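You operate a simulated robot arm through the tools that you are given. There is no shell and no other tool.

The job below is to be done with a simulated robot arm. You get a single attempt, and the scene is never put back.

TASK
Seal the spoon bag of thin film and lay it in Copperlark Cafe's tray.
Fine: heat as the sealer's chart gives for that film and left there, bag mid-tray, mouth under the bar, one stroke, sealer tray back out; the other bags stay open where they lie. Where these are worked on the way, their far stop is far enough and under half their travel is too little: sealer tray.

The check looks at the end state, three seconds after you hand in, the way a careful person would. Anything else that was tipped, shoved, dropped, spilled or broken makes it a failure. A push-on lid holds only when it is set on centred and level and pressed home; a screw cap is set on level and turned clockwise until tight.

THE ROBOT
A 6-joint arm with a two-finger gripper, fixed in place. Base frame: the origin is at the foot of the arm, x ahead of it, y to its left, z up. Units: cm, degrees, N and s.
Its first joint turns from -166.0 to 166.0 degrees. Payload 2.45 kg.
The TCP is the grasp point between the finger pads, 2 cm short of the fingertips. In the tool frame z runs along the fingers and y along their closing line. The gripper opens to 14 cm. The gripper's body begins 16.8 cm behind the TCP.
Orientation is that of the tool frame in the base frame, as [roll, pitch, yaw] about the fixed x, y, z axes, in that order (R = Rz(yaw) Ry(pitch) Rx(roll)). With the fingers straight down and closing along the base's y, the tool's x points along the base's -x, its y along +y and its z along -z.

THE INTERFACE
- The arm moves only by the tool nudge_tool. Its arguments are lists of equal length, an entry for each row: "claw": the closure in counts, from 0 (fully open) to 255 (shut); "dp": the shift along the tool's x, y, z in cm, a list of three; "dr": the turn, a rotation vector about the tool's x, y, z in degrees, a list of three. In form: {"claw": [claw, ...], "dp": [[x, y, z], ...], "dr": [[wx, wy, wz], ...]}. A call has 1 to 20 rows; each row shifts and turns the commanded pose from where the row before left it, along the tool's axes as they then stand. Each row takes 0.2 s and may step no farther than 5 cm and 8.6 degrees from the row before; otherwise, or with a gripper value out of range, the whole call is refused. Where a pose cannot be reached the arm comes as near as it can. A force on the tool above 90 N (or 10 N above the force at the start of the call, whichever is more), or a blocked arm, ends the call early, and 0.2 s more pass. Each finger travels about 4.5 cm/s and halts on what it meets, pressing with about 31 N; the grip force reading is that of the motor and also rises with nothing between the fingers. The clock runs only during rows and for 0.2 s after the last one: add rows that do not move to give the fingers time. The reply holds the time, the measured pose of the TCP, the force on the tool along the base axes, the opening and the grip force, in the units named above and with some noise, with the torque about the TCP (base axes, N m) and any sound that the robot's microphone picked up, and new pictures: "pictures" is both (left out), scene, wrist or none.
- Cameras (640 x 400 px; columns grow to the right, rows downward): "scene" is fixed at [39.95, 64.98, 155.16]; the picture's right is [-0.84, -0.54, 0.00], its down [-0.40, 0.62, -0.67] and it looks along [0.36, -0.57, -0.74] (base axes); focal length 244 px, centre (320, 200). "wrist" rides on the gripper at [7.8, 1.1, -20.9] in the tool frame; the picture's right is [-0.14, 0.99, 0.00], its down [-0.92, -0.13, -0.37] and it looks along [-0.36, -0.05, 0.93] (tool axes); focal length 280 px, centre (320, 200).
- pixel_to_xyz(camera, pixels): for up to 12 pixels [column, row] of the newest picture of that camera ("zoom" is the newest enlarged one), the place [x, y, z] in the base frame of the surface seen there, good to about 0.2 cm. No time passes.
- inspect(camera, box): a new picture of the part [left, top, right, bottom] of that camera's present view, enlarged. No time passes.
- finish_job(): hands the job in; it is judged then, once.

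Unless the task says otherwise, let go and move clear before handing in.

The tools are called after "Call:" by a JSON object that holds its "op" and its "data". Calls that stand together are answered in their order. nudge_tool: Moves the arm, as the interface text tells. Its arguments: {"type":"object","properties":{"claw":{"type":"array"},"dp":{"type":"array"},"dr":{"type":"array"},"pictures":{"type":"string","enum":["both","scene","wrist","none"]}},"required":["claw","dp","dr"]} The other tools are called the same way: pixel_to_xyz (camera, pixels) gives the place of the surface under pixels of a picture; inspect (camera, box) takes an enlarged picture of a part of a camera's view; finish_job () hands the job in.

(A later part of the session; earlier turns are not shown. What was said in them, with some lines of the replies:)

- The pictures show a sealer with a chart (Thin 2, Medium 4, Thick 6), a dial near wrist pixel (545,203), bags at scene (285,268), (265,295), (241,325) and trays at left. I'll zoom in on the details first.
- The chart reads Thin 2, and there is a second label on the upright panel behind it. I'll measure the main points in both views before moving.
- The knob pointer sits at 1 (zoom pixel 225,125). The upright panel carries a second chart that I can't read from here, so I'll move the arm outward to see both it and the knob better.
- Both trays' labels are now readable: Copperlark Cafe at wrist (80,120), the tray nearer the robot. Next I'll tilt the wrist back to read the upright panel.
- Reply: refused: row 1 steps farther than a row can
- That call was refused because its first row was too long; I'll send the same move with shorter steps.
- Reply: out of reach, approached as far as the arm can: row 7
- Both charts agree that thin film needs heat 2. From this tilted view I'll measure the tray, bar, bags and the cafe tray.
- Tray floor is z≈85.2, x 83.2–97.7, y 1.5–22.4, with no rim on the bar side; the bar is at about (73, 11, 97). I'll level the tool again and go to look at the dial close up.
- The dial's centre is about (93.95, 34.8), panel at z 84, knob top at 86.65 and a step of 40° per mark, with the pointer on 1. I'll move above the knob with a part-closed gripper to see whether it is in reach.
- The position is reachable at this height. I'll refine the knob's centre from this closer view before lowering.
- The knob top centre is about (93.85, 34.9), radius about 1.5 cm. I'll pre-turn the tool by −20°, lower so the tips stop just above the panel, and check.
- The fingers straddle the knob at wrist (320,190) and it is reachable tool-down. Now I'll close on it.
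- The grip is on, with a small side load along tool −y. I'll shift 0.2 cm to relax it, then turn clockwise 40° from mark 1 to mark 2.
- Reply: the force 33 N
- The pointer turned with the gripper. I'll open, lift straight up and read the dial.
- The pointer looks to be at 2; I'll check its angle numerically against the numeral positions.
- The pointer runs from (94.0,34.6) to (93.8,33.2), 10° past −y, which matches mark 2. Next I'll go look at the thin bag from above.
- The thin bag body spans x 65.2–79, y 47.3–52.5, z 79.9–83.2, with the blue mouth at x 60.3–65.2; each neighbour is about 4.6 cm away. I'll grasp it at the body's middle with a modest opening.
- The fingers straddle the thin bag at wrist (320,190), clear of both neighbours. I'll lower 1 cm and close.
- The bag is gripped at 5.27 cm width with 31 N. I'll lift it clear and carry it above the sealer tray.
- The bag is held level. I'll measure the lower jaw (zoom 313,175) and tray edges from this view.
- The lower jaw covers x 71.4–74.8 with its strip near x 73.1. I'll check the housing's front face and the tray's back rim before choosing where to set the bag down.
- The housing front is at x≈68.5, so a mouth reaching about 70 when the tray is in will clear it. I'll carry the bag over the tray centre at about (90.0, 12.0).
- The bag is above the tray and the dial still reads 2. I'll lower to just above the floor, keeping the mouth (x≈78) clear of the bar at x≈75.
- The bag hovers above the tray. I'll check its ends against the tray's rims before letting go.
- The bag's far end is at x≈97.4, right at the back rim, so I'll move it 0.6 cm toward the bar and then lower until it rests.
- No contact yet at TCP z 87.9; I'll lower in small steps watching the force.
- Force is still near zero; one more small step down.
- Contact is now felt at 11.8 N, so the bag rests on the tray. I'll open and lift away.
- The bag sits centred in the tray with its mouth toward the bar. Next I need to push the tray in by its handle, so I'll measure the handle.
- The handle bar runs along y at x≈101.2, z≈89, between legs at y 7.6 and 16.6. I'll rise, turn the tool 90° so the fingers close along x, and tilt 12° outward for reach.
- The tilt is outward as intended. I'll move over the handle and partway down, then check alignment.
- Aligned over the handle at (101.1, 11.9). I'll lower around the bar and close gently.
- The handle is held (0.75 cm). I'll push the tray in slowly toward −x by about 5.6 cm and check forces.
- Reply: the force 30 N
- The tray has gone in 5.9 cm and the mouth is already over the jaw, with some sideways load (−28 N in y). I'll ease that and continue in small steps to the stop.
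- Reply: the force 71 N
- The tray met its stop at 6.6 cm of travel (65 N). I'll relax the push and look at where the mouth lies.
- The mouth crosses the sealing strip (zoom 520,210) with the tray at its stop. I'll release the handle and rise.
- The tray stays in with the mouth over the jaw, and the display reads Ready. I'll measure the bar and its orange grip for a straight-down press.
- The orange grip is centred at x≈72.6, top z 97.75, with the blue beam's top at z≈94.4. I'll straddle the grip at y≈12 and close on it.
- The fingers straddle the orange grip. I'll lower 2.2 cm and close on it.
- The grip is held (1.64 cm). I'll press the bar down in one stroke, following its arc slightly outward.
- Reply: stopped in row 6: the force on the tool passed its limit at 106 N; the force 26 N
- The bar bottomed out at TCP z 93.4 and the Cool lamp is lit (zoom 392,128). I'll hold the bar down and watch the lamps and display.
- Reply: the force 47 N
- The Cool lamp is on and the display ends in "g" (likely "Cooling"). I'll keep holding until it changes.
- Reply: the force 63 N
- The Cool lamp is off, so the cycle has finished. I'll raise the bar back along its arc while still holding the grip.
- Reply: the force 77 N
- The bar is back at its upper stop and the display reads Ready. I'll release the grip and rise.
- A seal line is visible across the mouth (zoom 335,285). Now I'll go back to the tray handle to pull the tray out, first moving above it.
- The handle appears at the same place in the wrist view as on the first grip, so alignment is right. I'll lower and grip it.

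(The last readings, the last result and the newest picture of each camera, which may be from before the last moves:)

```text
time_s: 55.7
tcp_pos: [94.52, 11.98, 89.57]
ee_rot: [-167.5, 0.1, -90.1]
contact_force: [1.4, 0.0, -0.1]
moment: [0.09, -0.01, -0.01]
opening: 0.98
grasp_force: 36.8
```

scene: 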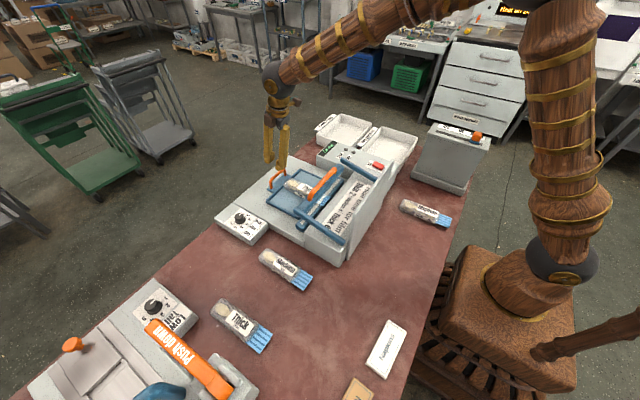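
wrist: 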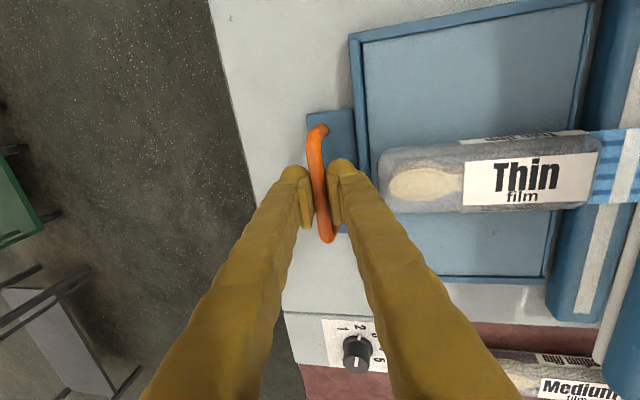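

The handle is gripped. I'll pull the tray out slowly.

Call:
{"op": "nudge_tool", "data": {"claw": [255, 255, 255, 255, 255, 255, 255, 255, 255, 255], "dp": [[0, -0.293, 0.062], [0, -0.587, 0.125], [0, -0.685, 0.146], [0, -0.685, 0.146], [0, -0.685, 0.146], [0, -0.685, 0.146], [0, -0.685, 0.146], [0, -0.685, 0.146], [0, -0.587, 0.125], [0, -0.293, 0.062]], "dr": [[0, 0, 0], [0, 0, 0], [0, 0, 0], [0, 0, 0], [0, 0, 0], [0, 0, 0], [0, 0, 0], [0, 0, 0], [0, 0, 0], [0, 0, 0]]}}

Call:
{"op": "inspect", "data": {"camera": "scene", "box": [230, 140, 350, 230]}}

```text
time_s: 57.9
tcp_pos: [100.6, 11.85, 89.42]
ee_rot: [-167.8, 0.1, -90.0]
contact_force: [-1.5, 23.4, -25.5]
moment: [0.39, 0.02, -0.02]
opening: 0.95
grasp_force: 37.2
```

scene: 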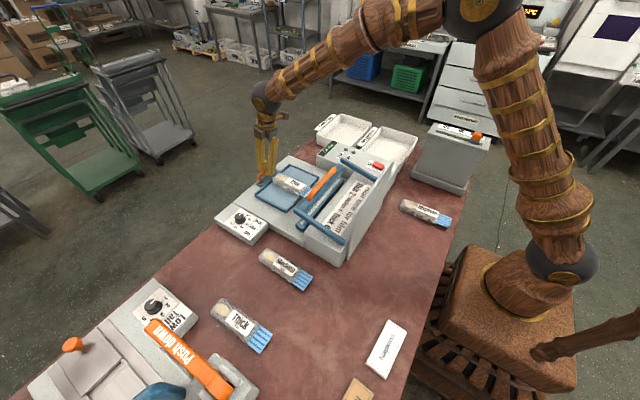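
wrist: 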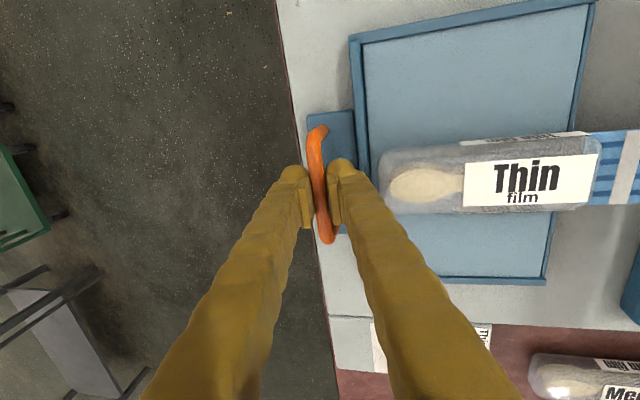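

```text
4.44 times, centred on (290, 185) of scene
```

zoom: 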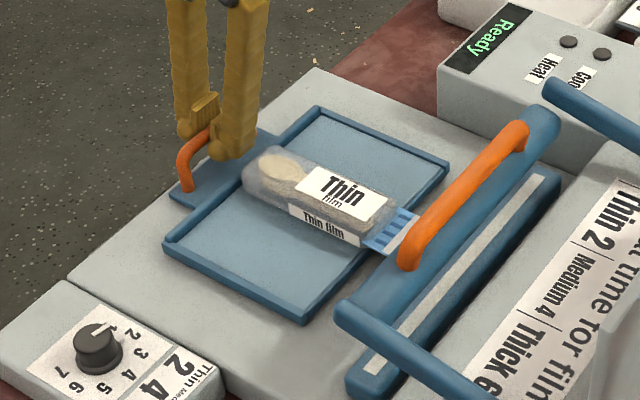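

The tray is nearly back (its corner at zoom (163,250) against (157,245) at the start). I'll ease the side load and pull the last bit.

Call:
{"op": "nudge_tool", "data": {"claw": [255, 255, 255, 255, 255], "dp": [[-0.1, -0.196, 0.042], [0, -0.196, 0.042], [0, -0.196, 0.042], [0, -0.147, 0.031], [0, 0, 0]], "dr": [[0, 0, 0], [0, 0, 0], [0, 0, 0], [0, 0, 0], [0, 0, 0]], "pictures": "scene"}}

Call:
{"op": "inspect", "data": {"camera": "scene", "box": [230, 140, 350, 230]}}

```text
time_s: 59.1
tcp_pos: [101.4, 11.86, 89.51]
ee_rot: [-167.7, 0.0, -90.1]
contact_force: [-3.7, -4.3, -36.1]
moment: [0.31, 0.09, -0.09]
opening: 0.9
grasp_force: 36.6
```

scene: 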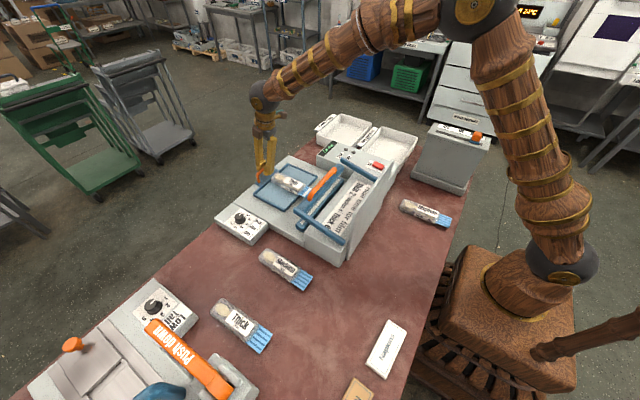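

```text
4.44 times, centred on (290, 185) of scene
```

zoom: 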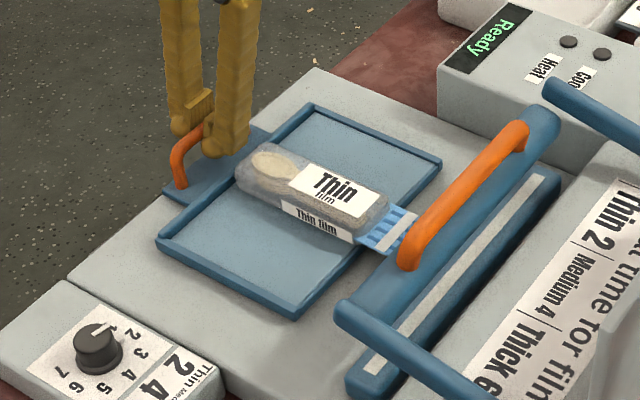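

The tray is back at its starting position (zoom corner 157,245). I'll release the handle, rise, and level the tool.

Call:
{"op": "nudge_tool", "data": {"claw": [230, 205, 205, 205, 205, 205, 205, 205, 205], "dp": [[0, 0.05, 0.25], [0, 0, 0], [0, 0, 0], [0, -0.416, -1.956], [0, -0.832, -3.912], [0, -0.832, -3.912], [0, -0.832, -3.912], [0, -0.416, -1.956], [0, 0, 0]], "dr": [[0, 0, 0], [0, 0, 0], [0, 0, 0], [0, 0, 0], [0, 0, 0], [0, 0, 0], [0, 0, 0], [0, 0, 0], [0, 0, 0]]}}

Call:
{"op": "inspect", "data": {"camera": "scene", "box": [230, 140, 350, 230]}}

```text
time_s: 61.1
tcp_pos: [101.17, 11.9, 105.29]
ee_rot: [-167.6, 0.2, -90.0]
contact_force: [0.3, -0.7, -0.2]
moment: [-0.03, 0.0, -0.01]
opening: 2.73
grasp_force: 0.0
```

scene: 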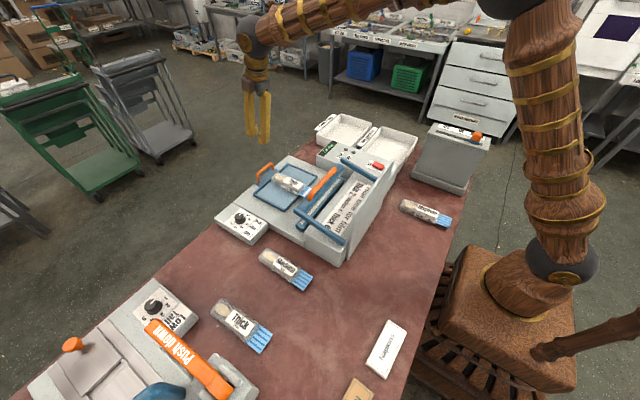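
wrist: 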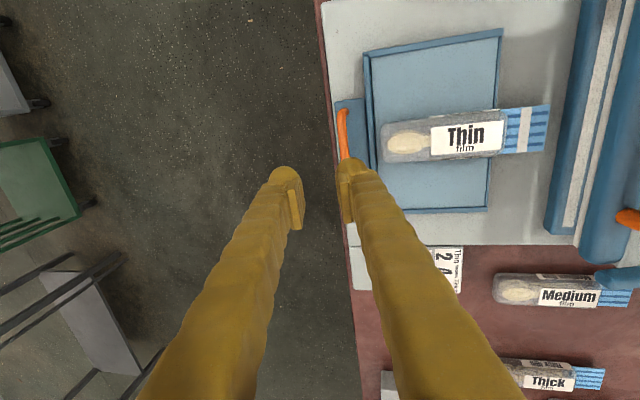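

```text
4.44 times, centred on (290, 185) of scene
```

zoom: 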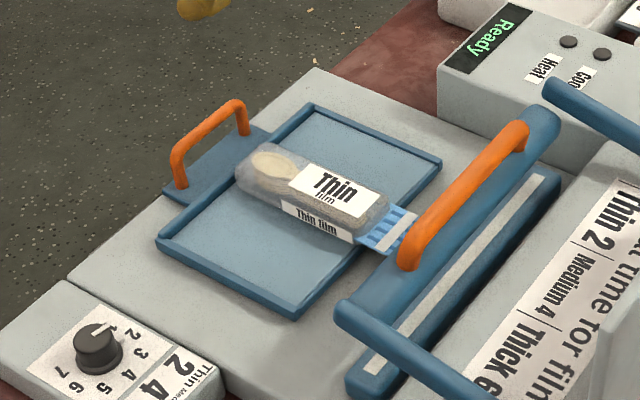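

The sealed bag lies in the tray as before. I'll level the tool, turn it back 90° and go above the bag.

Call:
{"op": "nudge_tool", "data": {"claw": [205, 205, 180, 150, 120, 120, 120, 120, 120, 120, 120, 120, 120, 120, 120, 120, 120, 120], "dp": [[0, 0, 0], [0, 0, 0], [0, 3.9, 0], [0, 3.9, 0], [0, 3.9, 0], [0, 0, 0], [0, 0, 0], [0, 0, 0], [0, 0, 0], [0, 0, 0], [0, 0, 0], [0, 0, 0], [0, 0, 0], [0, 0, 0], [0, 0, 0], [0, 0, 0], [0, 0, 0], [0, 0, 0]], "dr": [[-6, 0, 0], [-6, 0, 0], [0, 0, 0], [0, 0, 0], [0, 0, 0], [0, 0, 7.5], [0, 0, 7.5], [0, 0, 7.5], [0, 0, 7.5], [0, 0, 7.5], [0, 0, 7.5], [0, 0, 7.5], [0, 0, 7.5], [0, 0, 7.5], [0, 0, 7.5], [0, 0, 7.5], [0, 0, 7.5], [0, 0, 0]]}}

Call:
{"op": "inspect", "data": {"camera": "wrist", "box": [180, 30, 460, 260]}}

```text
time_s: 64.9
tcp_pos: [89.46, 11.95, 105.29]
ee_rot: [179.9, 0.4, 179.9]
contact_force: [0.2, -0.2, -0.5]
moment: [-0.01, 0.0, -0.02]
opening: 7.42
grasp_force: 0.2
```

scene: 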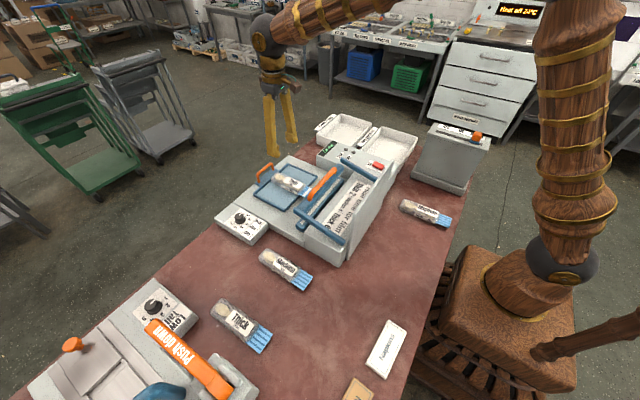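
wrist: 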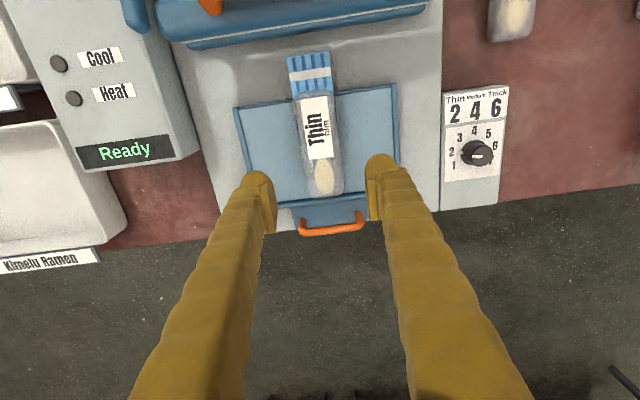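

```text
1.74 times, centred on (320, 145) of wrist
```

zoom: 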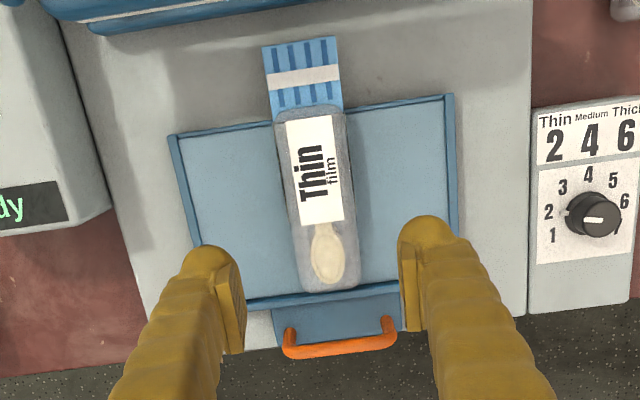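

The seal shows as a straight band across the mouth (zoom 303,78). I'll check the bag's position, then the cafe tray's.

Call:
{"op": "pixel_to_xyz", "data": {"camera": "zoom", "pixels": [[275, 135], [347, 130], [315, 170], [295, 230], [353, 225], [325, 285], [304, 120], [300, 45]]}}

Call:
{"op": "pixel_to_xyz", "data": {"camera": "scene", "pixels": [[387, 150], [379, 126], [418, 138], [401, 178], [363, 143], [370, 133], [395, 160], [380, 165], [405, 155]]}}

Call:
{"op": "inspect", "data": {"camera": "scene", "box": [310, 100, 430, 200]}}

```text
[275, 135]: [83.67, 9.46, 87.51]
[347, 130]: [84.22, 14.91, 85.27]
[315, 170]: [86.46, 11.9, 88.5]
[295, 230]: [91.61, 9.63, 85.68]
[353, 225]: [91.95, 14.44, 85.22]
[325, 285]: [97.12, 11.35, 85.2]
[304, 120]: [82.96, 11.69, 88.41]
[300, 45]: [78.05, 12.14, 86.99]
```

```text
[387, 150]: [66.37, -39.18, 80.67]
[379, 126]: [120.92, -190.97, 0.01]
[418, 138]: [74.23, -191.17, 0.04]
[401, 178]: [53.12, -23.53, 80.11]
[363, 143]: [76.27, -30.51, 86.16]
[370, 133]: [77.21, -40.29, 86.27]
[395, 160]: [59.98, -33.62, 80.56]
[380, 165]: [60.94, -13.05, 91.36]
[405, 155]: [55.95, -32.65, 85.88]
```

```text
4.00 times, centred on (370, 150) of scene
```

zoom: 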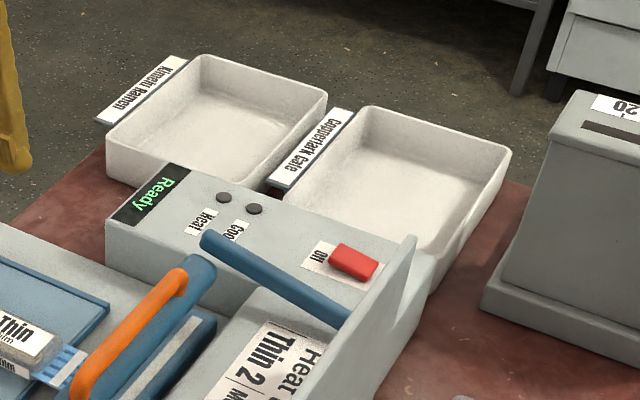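

The bag is centred at y≈12 in the tray. The cafe tray is about 20 cm in x by 23 cm in y, so I'll lay the 19 cm bag along y there. First I'll pick it up.

Call:
{"op": "nudge_tool", "data": {"claw": [120, 120, 120, 120, 120, 120, 120, 150, 200, 255, 255, 255], "dp": [[-0.1, 0, 4], [0, 0, 4], [0, 0, 4], [0, 0, 3], [0, 0, 2], [0, 0, 0.5], [0, 0, 0], [0, 0, 0], [0, 0, 0], [0, 0, 0], [0, 0, 0], [0, 0, 0]], "dr": [[0, -0.4, 0], [0, 0, 0], [0, 0, 0], [0, 0, 0], [0, 0, 0], [0, 0, 0], [0, 0, 0], [0, 0, 0], [0, 0, 0], [0, 0, 0], [0, 0, 0], [0, 0, 0]], "pictures": "wrist"}}

```text
time_s: 67.5
tcp_pos: [89.84, 11.84, 87.76]
ee_rot: [179.9, 0.8, 179.9]
contact_force: [0.0, -0.1, -0.8]
moment: [0.01, -0.01, -0.01]
opening: 5.25
grasp_force: 30.9
```

wrist: 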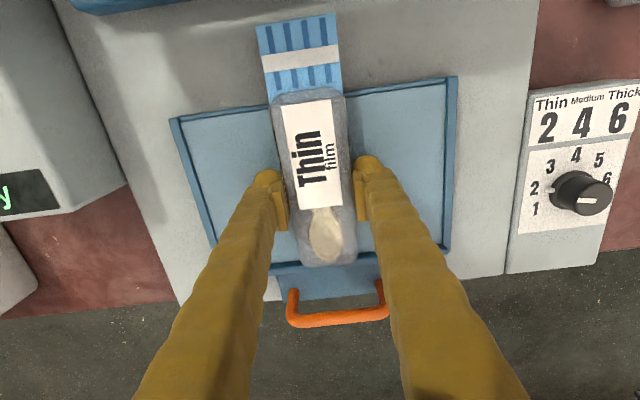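

The bag is gripped (5.25 cm, 31 N). I'll lift it clear.

Call:
{"op": "nudge_tool", "data": {"claw": [255, 255, 255, 255, 255, 255, 255, 255], "dp": [[0, 0, -1], [0, 0, -3], [0, 0, -4], [0, 0, -4], [0, 0, -4], [0, 0, -4], [0, 0, -2], [0, 0, 0]], "dr": [[0, 0, 0], [0, 0, 0], [0, 0.8, 0], [0, 0, 0], [0, 0, 0], [0, 0, 0], [0, 0, 0], [0, 0, 0]], "pictures": "wrist"}}

```text
time_s: 69.3
tcp_pos: [89.6, 11.84, 109.72]
ee_rot: [179.9, 0.0, 180.0]
contact_force: [-0.1, 0.5, 0.0]
moment: [0.0, 0.0, -0.01]
opening: 5.25
grasp_force: 31.1
```

wrist: 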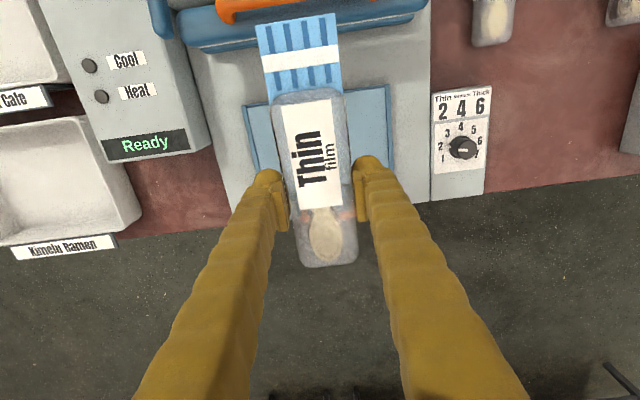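

Now I'll carry the bag across to above the Copperlark Cafe tray.

Call:
{"op": "nudge_tool", "data": {"claw": [255, 255, 255, 255, 255, 255, 255, 255, 255, 255, 255, 255, 255, 255], "dp": [[1.89, -3.87, 0], [1.89, -3.87, 0], [1.89, -3.87, 0], [1.89, -3.87, 0], [1.89, -3.87, 0], [1.89, -3.87, 0], [1.89, -3.87, 0], [1.89, -3.87, 0], [1.89, -3.87, 0], [1.89, -3.87, 0], [1.89, -3.87, 0], [1.89, -3.87, 0], [1.89, -3.87, 0], [0, 0, 0]], "dr": [[0, 0, 0], [0, 0, 0], [0, 0, 0], [0, 0, 0], [0, 0, 0], [0, 0, 0], [0, 0, 0], [0, 0, 0], [0, 0, 0], [0, 0, 0], [0, 0, 0], [0, 0, 0], [0, 0, 0], [0, 0, 0]]}}

Call:
{"op": "inspect", "data": {"camera": "scene", "box": [300, 60, 520, 220]}}

```text
time_s: 72.3
tcp_pos: [65.3, -38.2, 109.71]
ee_rot: [179.9, 0.0, 180.0]
contact_force: [0.1, -1.4, -1.3]
moment: [-0.04, -0.03, 0.01]
opening: 5.23
grasp_force: 30.8
```

scene: 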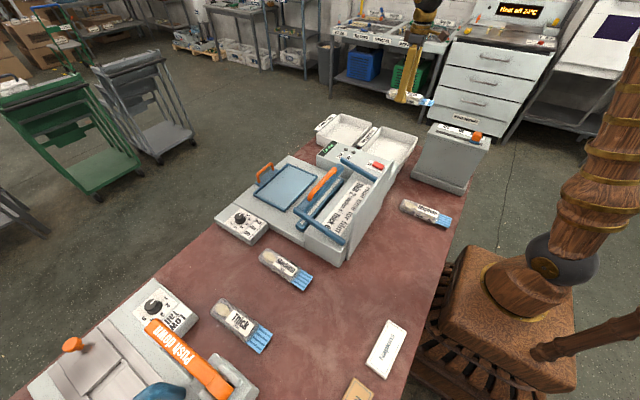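
wrist: 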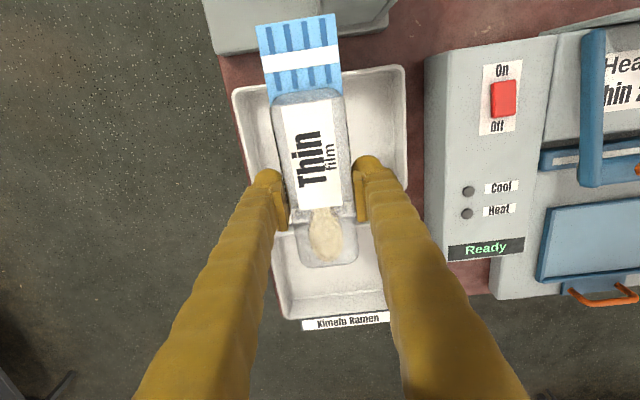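

```text
2.50 times, centred on (410, 140) of scene
```

zoom: 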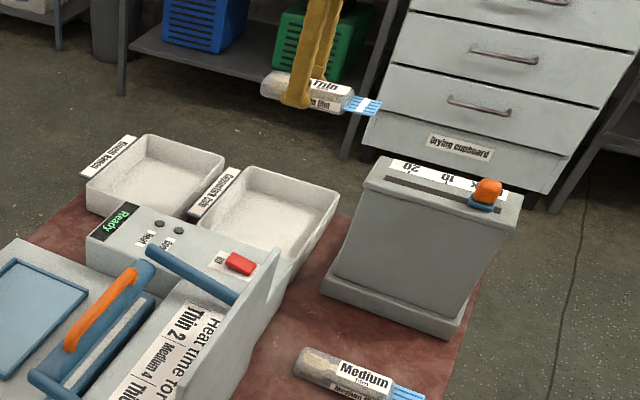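

The bag is above the Cafe tray. I'll measure the tray's rim and the tall machine behind it (top of wrist picture).

Call:
{"op": "pixel_to_xyz", "data": {"camera": "wrist", "pixels": [[235, 92], [402, 69], [408, 160], [248, 165], [255, 110], [390, 85], [397, 165], [262, 165], [220, 30], [360, 25], [390, 15], [365, 130]]}}

Call:
{"op": "pixel_to_xyz", "data": {"camera": "scene", "pixels": [[403, 129], [435, 138], [412, 178], [376, 130], [372, 165], [450, 130], [432, 125], [485, 142], [445, 170], [395, 140]]}}

Call:
{"op": "inspect", "data": {"camera": "wrist", "box": [200, 0, 440, 340]}}

```text
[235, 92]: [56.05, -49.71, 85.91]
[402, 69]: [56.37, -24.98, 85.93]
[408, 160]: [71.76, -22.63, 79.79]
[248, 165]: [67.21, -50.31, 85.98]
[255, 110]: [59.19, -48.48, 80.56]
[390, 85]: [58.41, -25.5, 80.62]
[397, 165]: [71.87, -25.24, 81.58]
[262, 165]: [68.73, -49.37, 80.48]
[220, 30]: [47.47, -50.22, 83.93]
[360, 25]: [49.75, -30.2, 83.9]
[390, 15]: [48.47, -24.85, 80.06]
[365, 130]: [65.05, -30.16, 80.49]
```

```text
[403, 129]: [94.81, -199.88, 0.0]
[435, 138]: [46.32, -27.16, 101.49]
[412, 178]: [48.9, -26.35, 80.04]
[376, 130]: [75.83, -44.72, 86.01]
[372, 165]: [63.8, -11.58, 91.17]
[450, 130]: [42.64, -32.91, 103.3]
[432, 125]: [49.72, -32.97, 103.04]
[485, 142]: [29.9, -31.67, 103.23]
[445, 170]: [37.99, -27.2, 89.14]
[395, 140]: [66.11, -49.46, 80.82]
```

```text
1.18 times, centred on (320, 170) of wrist
```

zoom: 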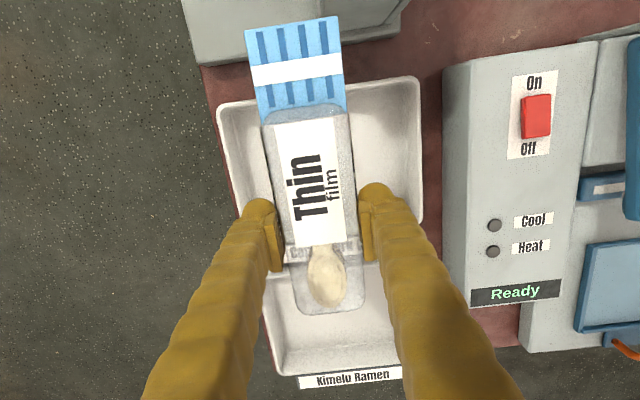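

The tray's rim is x 56–75, y −50 to −25, floor z≈80.5, so laying the bag along y leaves margin all round. I'll turn the tool +90° so the mouth points to +y.

Call:
{"op": "nudge_tool", "data": {"claw": [255, 255, 255, 255, 255, 255, 255, 255, 255, 255, 255, 255, 255, 255], "dp": [[0, 0, 0], [0, 0, 0], [0, 0, 0], [0, 0, 0], [0, 0, 0], [0, 0, 0], [0, 0, 0], [0, 0, 0], [0, 0, 0], [0, 0, 0], [0, 0, 0], [0, 0, 0], [-1.9, 0.3, 0], [0, 0, 0]], "dr": [[0, 0, 7.5], [0, 0, 7.5], [0, 0, 7.5], [0, 0, 7.5], [0, 0, 7.5], [0, 0, 7.5], [0, 0, 7.5], [0, 0, 7.5], [0, 0, 7.5], [0, 0, 7.5], [0, 0, 7.5], [0, 0, 7.5], [0, 0, 0], [0, 0, 0]]}}

```text
time_s: 75.3
tcp_pos: [65.32, -40.22, 109.5]
ee_rot: [180.0, -0.1, 90.0]
contact_force: [-0.3, 0.0, -0.1]
moment: [0.02, 0.0, -0.03]
opening: 5.25
grasp_force: 31.5
```

scene: 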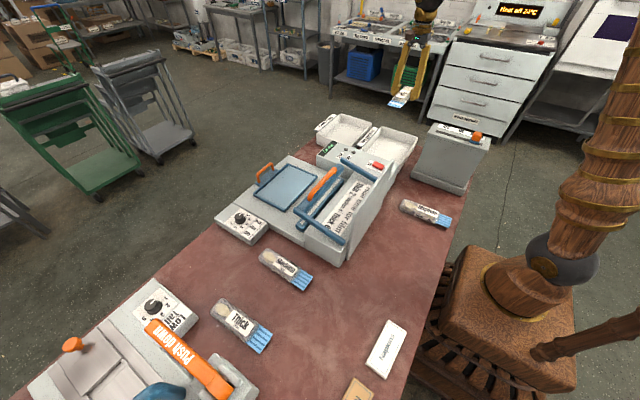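
wrist: 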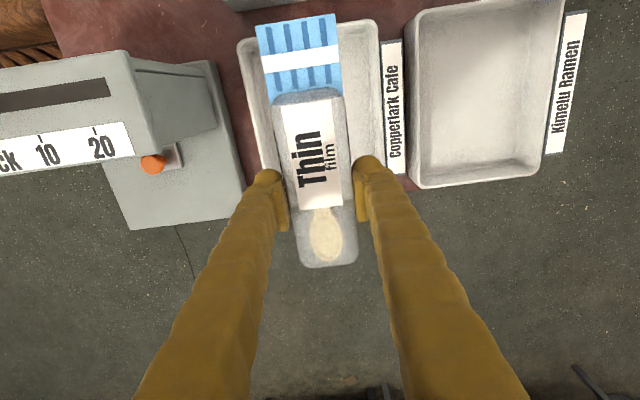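

The bag is aligned along y above the Cafe tray. I'll lower to just above the rim and check.

Call:
{"op": "nudge_tool", "data": {"claw": [255, 255, 255, 255, 255, 255], "dp": [[0, 0.2, 4], [0, 0, 4], [0, 0, 4], [0, 0, 4], [0, 0, 3], [0, 0, 0]], "dr": [[0, 0, 0], [0, 0, 0], [0, 0, 0], [0, 0, 0], [0, 0, 0], [0, 0, 0]]}}

Call:
{"op": "pixel_to_xyz", "data": {"camera": "wrist", "pixels": [[300, 20], [325, 265], [272, 150], [350, 150], [240, 150], [380, 130]]}}

```text
time_s: 76.7
tcp_pos: [65.68, -40.27, 90.77]
ee_rot: [180.0, -0.2, 90.0]
contact_force: [0.9, 0.3, 0.5]
moment: [-0.04, -0.01, 0.01]
opening: 5.27
grasp_force: 31.8
```

scene: 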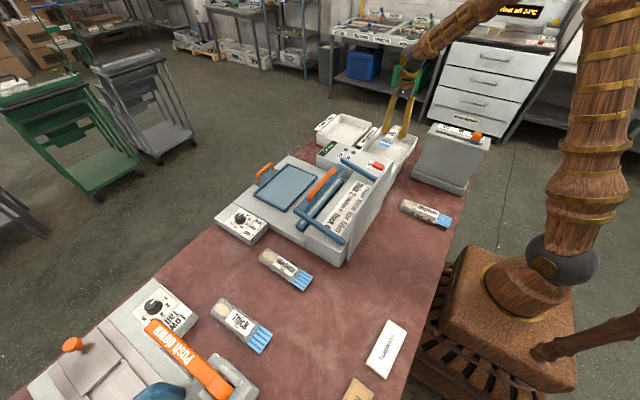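
wrist: 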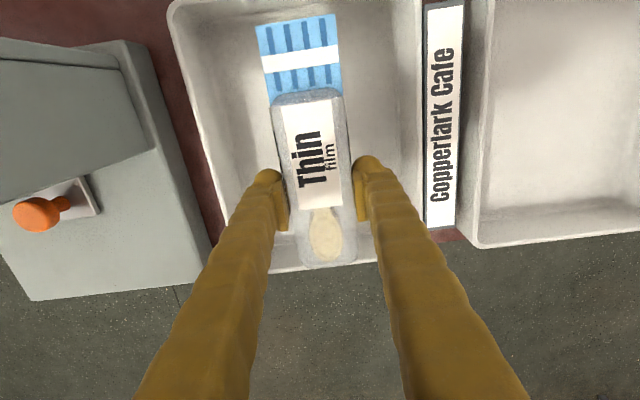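

```text
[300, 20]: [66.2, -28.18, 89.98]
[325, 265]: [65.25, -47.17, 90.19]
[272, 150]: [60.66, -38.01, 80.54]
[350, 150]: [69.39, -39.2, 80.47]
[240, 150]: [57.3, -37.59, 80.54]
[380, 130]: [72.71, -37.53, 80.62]
```

The bag spans y −47.3 to −28.2, well inside the tray. I'll lower it to just above the floor.

Call:
{"op": "nudge_tool", "data": {"claw": [255, 255, 255, 255, 255], "dp": [[0, 0, 3], [0, 0, 3], [0, 0, 1.3], [0, 0, 0.2], [0, 0, 0]], "dr": [[0, 0, 0], [0, 0, 0], [0, 0, 0], [0, 0, 0], [0, 0, 0]], "pictures": "none"}}

```text
time_s: 77.9
tcp_pos: [65.53, -40.19, 83.15]
ee_rot: [180.0, 0.0, 90.0]
contact_force: [-0.7, 1.4, 10.3]
moment: [-0.81, 0.0, 0.03]
opening: 5.26
grasp_force: 31.4
```

Contact is felt (10 N) at the spoon end, so the bag is down to within a couple of millimetres. I'll open the fingers gently and rise.

Call:
{"op": "nudge_tool", "data": {"claw": [235, 200, 160, 130, 130, 130, 130, 130, 130, 130, 130], "dp": [[0, 0, 0], [0, 0, 0], [0, 0, 0], [0, 0, 0], [0, 0, 0], [0, 0, -1], [0, 0, -3], [0, 0, -4], [0, 0, -4], [0, 0, -4], [0, 0, 0]], "dr": [[0, 0, 0], [0, 0, 0], [0, 0, 0], [0, 0, 0], [0, 0, 0], [0, 0, 0], [0, 0, 0], [0, 0, 0], [0, 0, 0], [0, 0, 0], [0, 0, 0]]}}

Call:
{"op": "inspect", "data": {"camera": "scene", "box": [200, 100, 460, 280]}}

```text
time_s: 80.3
tcp_pos: [65.59, -40.26, 99.2]
ee_rot: [-180.0, -0.2, 90.0]
contact_force: [-0.4, -0.3, 0.2]
moment: [-0.02, 0.0, -0.01]
opening: 6.86
grasp_force: 0.0
```

scene: 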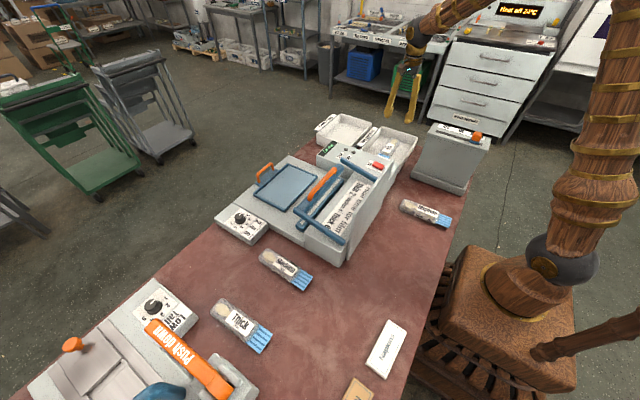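
wrist: 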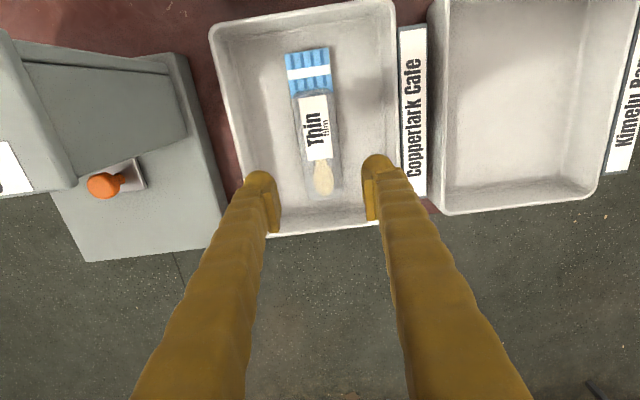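

```text
2.22 times, centred on (330, 190) of scene
```

zoom: 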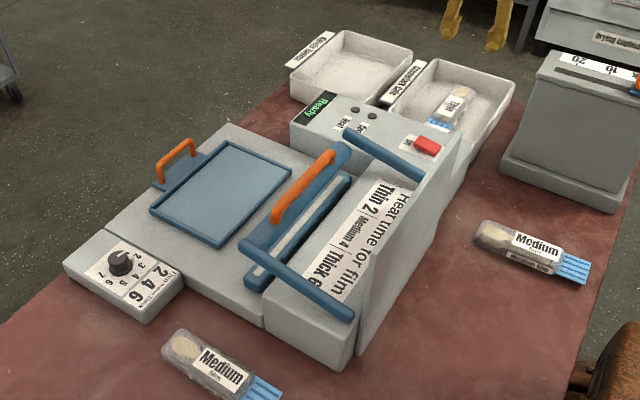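

The bag lies flat inside the Copperlark Cafe tray, and the other bags look unmoved. I'll rise further and check the dial and sealer tray once more.

Call:
{"op": "nudge_tool", "data": {"claw": [130, 130, 130, 130], "dp": [[0, 0, -4], [0, 0, -4], [0, 0, -4], [0, 0, 0]], "dr": [[0, 0, 0], [0, 0, 0], [0, 0, 0], [0, 0, 0]]}}

Call:
{"op": "inspect", "data": {"camera": "scene", "box": [225, 200, 275, 245]}}

Call:
{"op": "inspect", "data": {"camera": "scene", "box": [245, 150, 375, 265]}}

Call:
{"op": "inspect", "data": {"camera": "wrist", "box": [210, 0, 450, 240]}}

Call:
{"op": "inspect", "data": {"camera": "scene", "box": [190, 230, 350, 360]}}

```text
time_s: 81.3
tcp_pos: [65.51, -40.26, 111.17]
ee_rot: [-180.0, -0.1, 90.0]
contact_force: [0.4, -0.3, -0.5]
moment: [0.0, 0.01, 0.0]
opening: 6.85
grasp_force: 0.1
```

scene: 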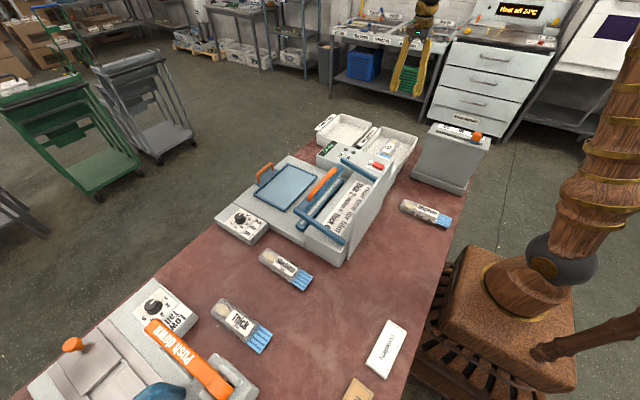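
wrist: 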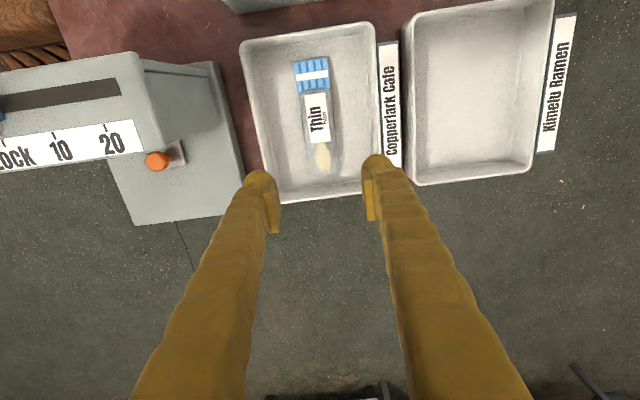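

```text
8.89 times, centred on (250, 222) of scene
```

zoom: 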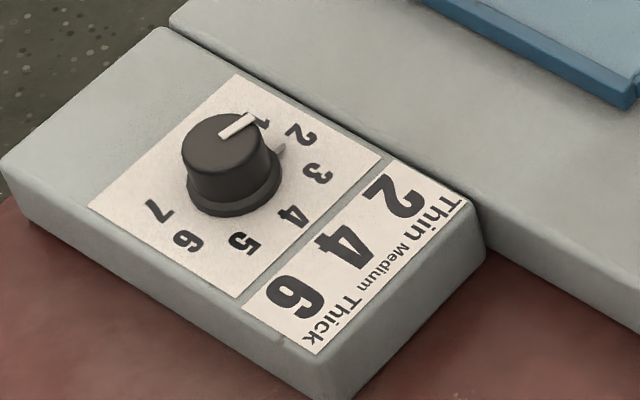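

```text
3.48 times, centred on (310, 208) of scene
```

zoom: 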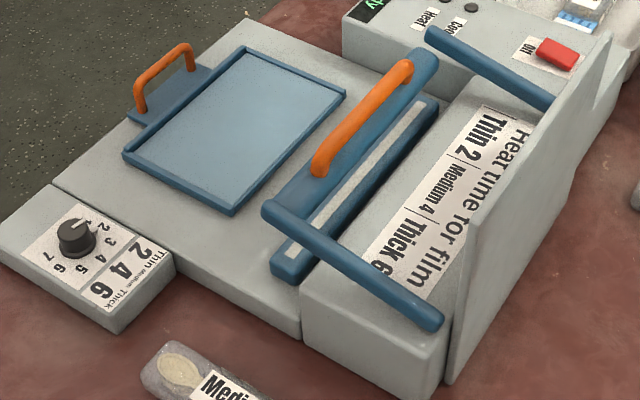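

```text
1.67 times, centred on (330, 120) of wrist
```

zoom: 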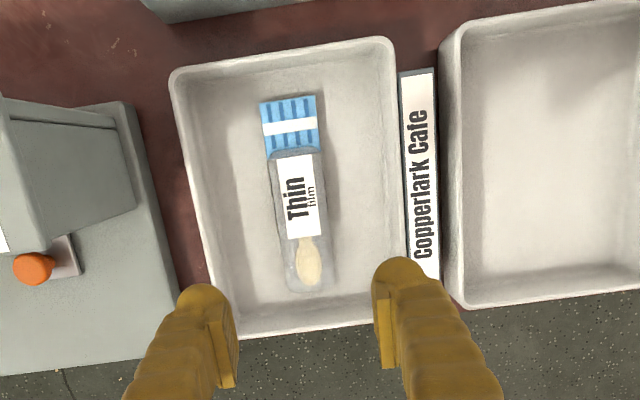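

```text
3.08 times, centred on (270, 295) of scene
```

zoom: 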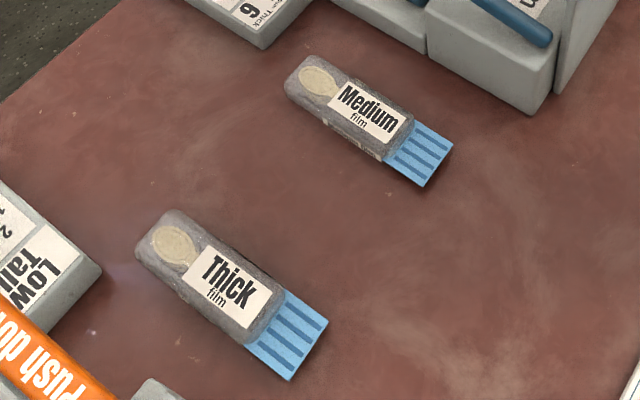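

The dial's skirt marker points at 2, the sealer tray is back where it started, and the bar is up. The sealed bag lies in the Copperlark Cafe tray and the other bags haven't moved, so I'm handing in.

Call:
{"op": "finish_job", "data": {}}

```text
The job is handed in.
```

The thin-film spoon bag is sealed and lying flat in Copperlark Cafe's tray, and I've handed the job in. I haven't seen the check's result.

- **Heat:** both charts on the sealer give 2 for thin film. I turned the dial from 1 to 2 and left it there.
- **Seal:** the bag was centred in the sealer tray with its mouth across the strip. I pushed the tray to its stop, pressed the bar down once, and held it until the Cool lamp went out. A straight seal band shows across the mouth. The press ended early when the force reached 106 N as the bar bottomed out.
- **Sealer:** the bar is back up, the tray is back out where it started, and the display reads Ready.
- **Other bags:** the medium and thick bags are still open where they lay, and nothing else looks moved.
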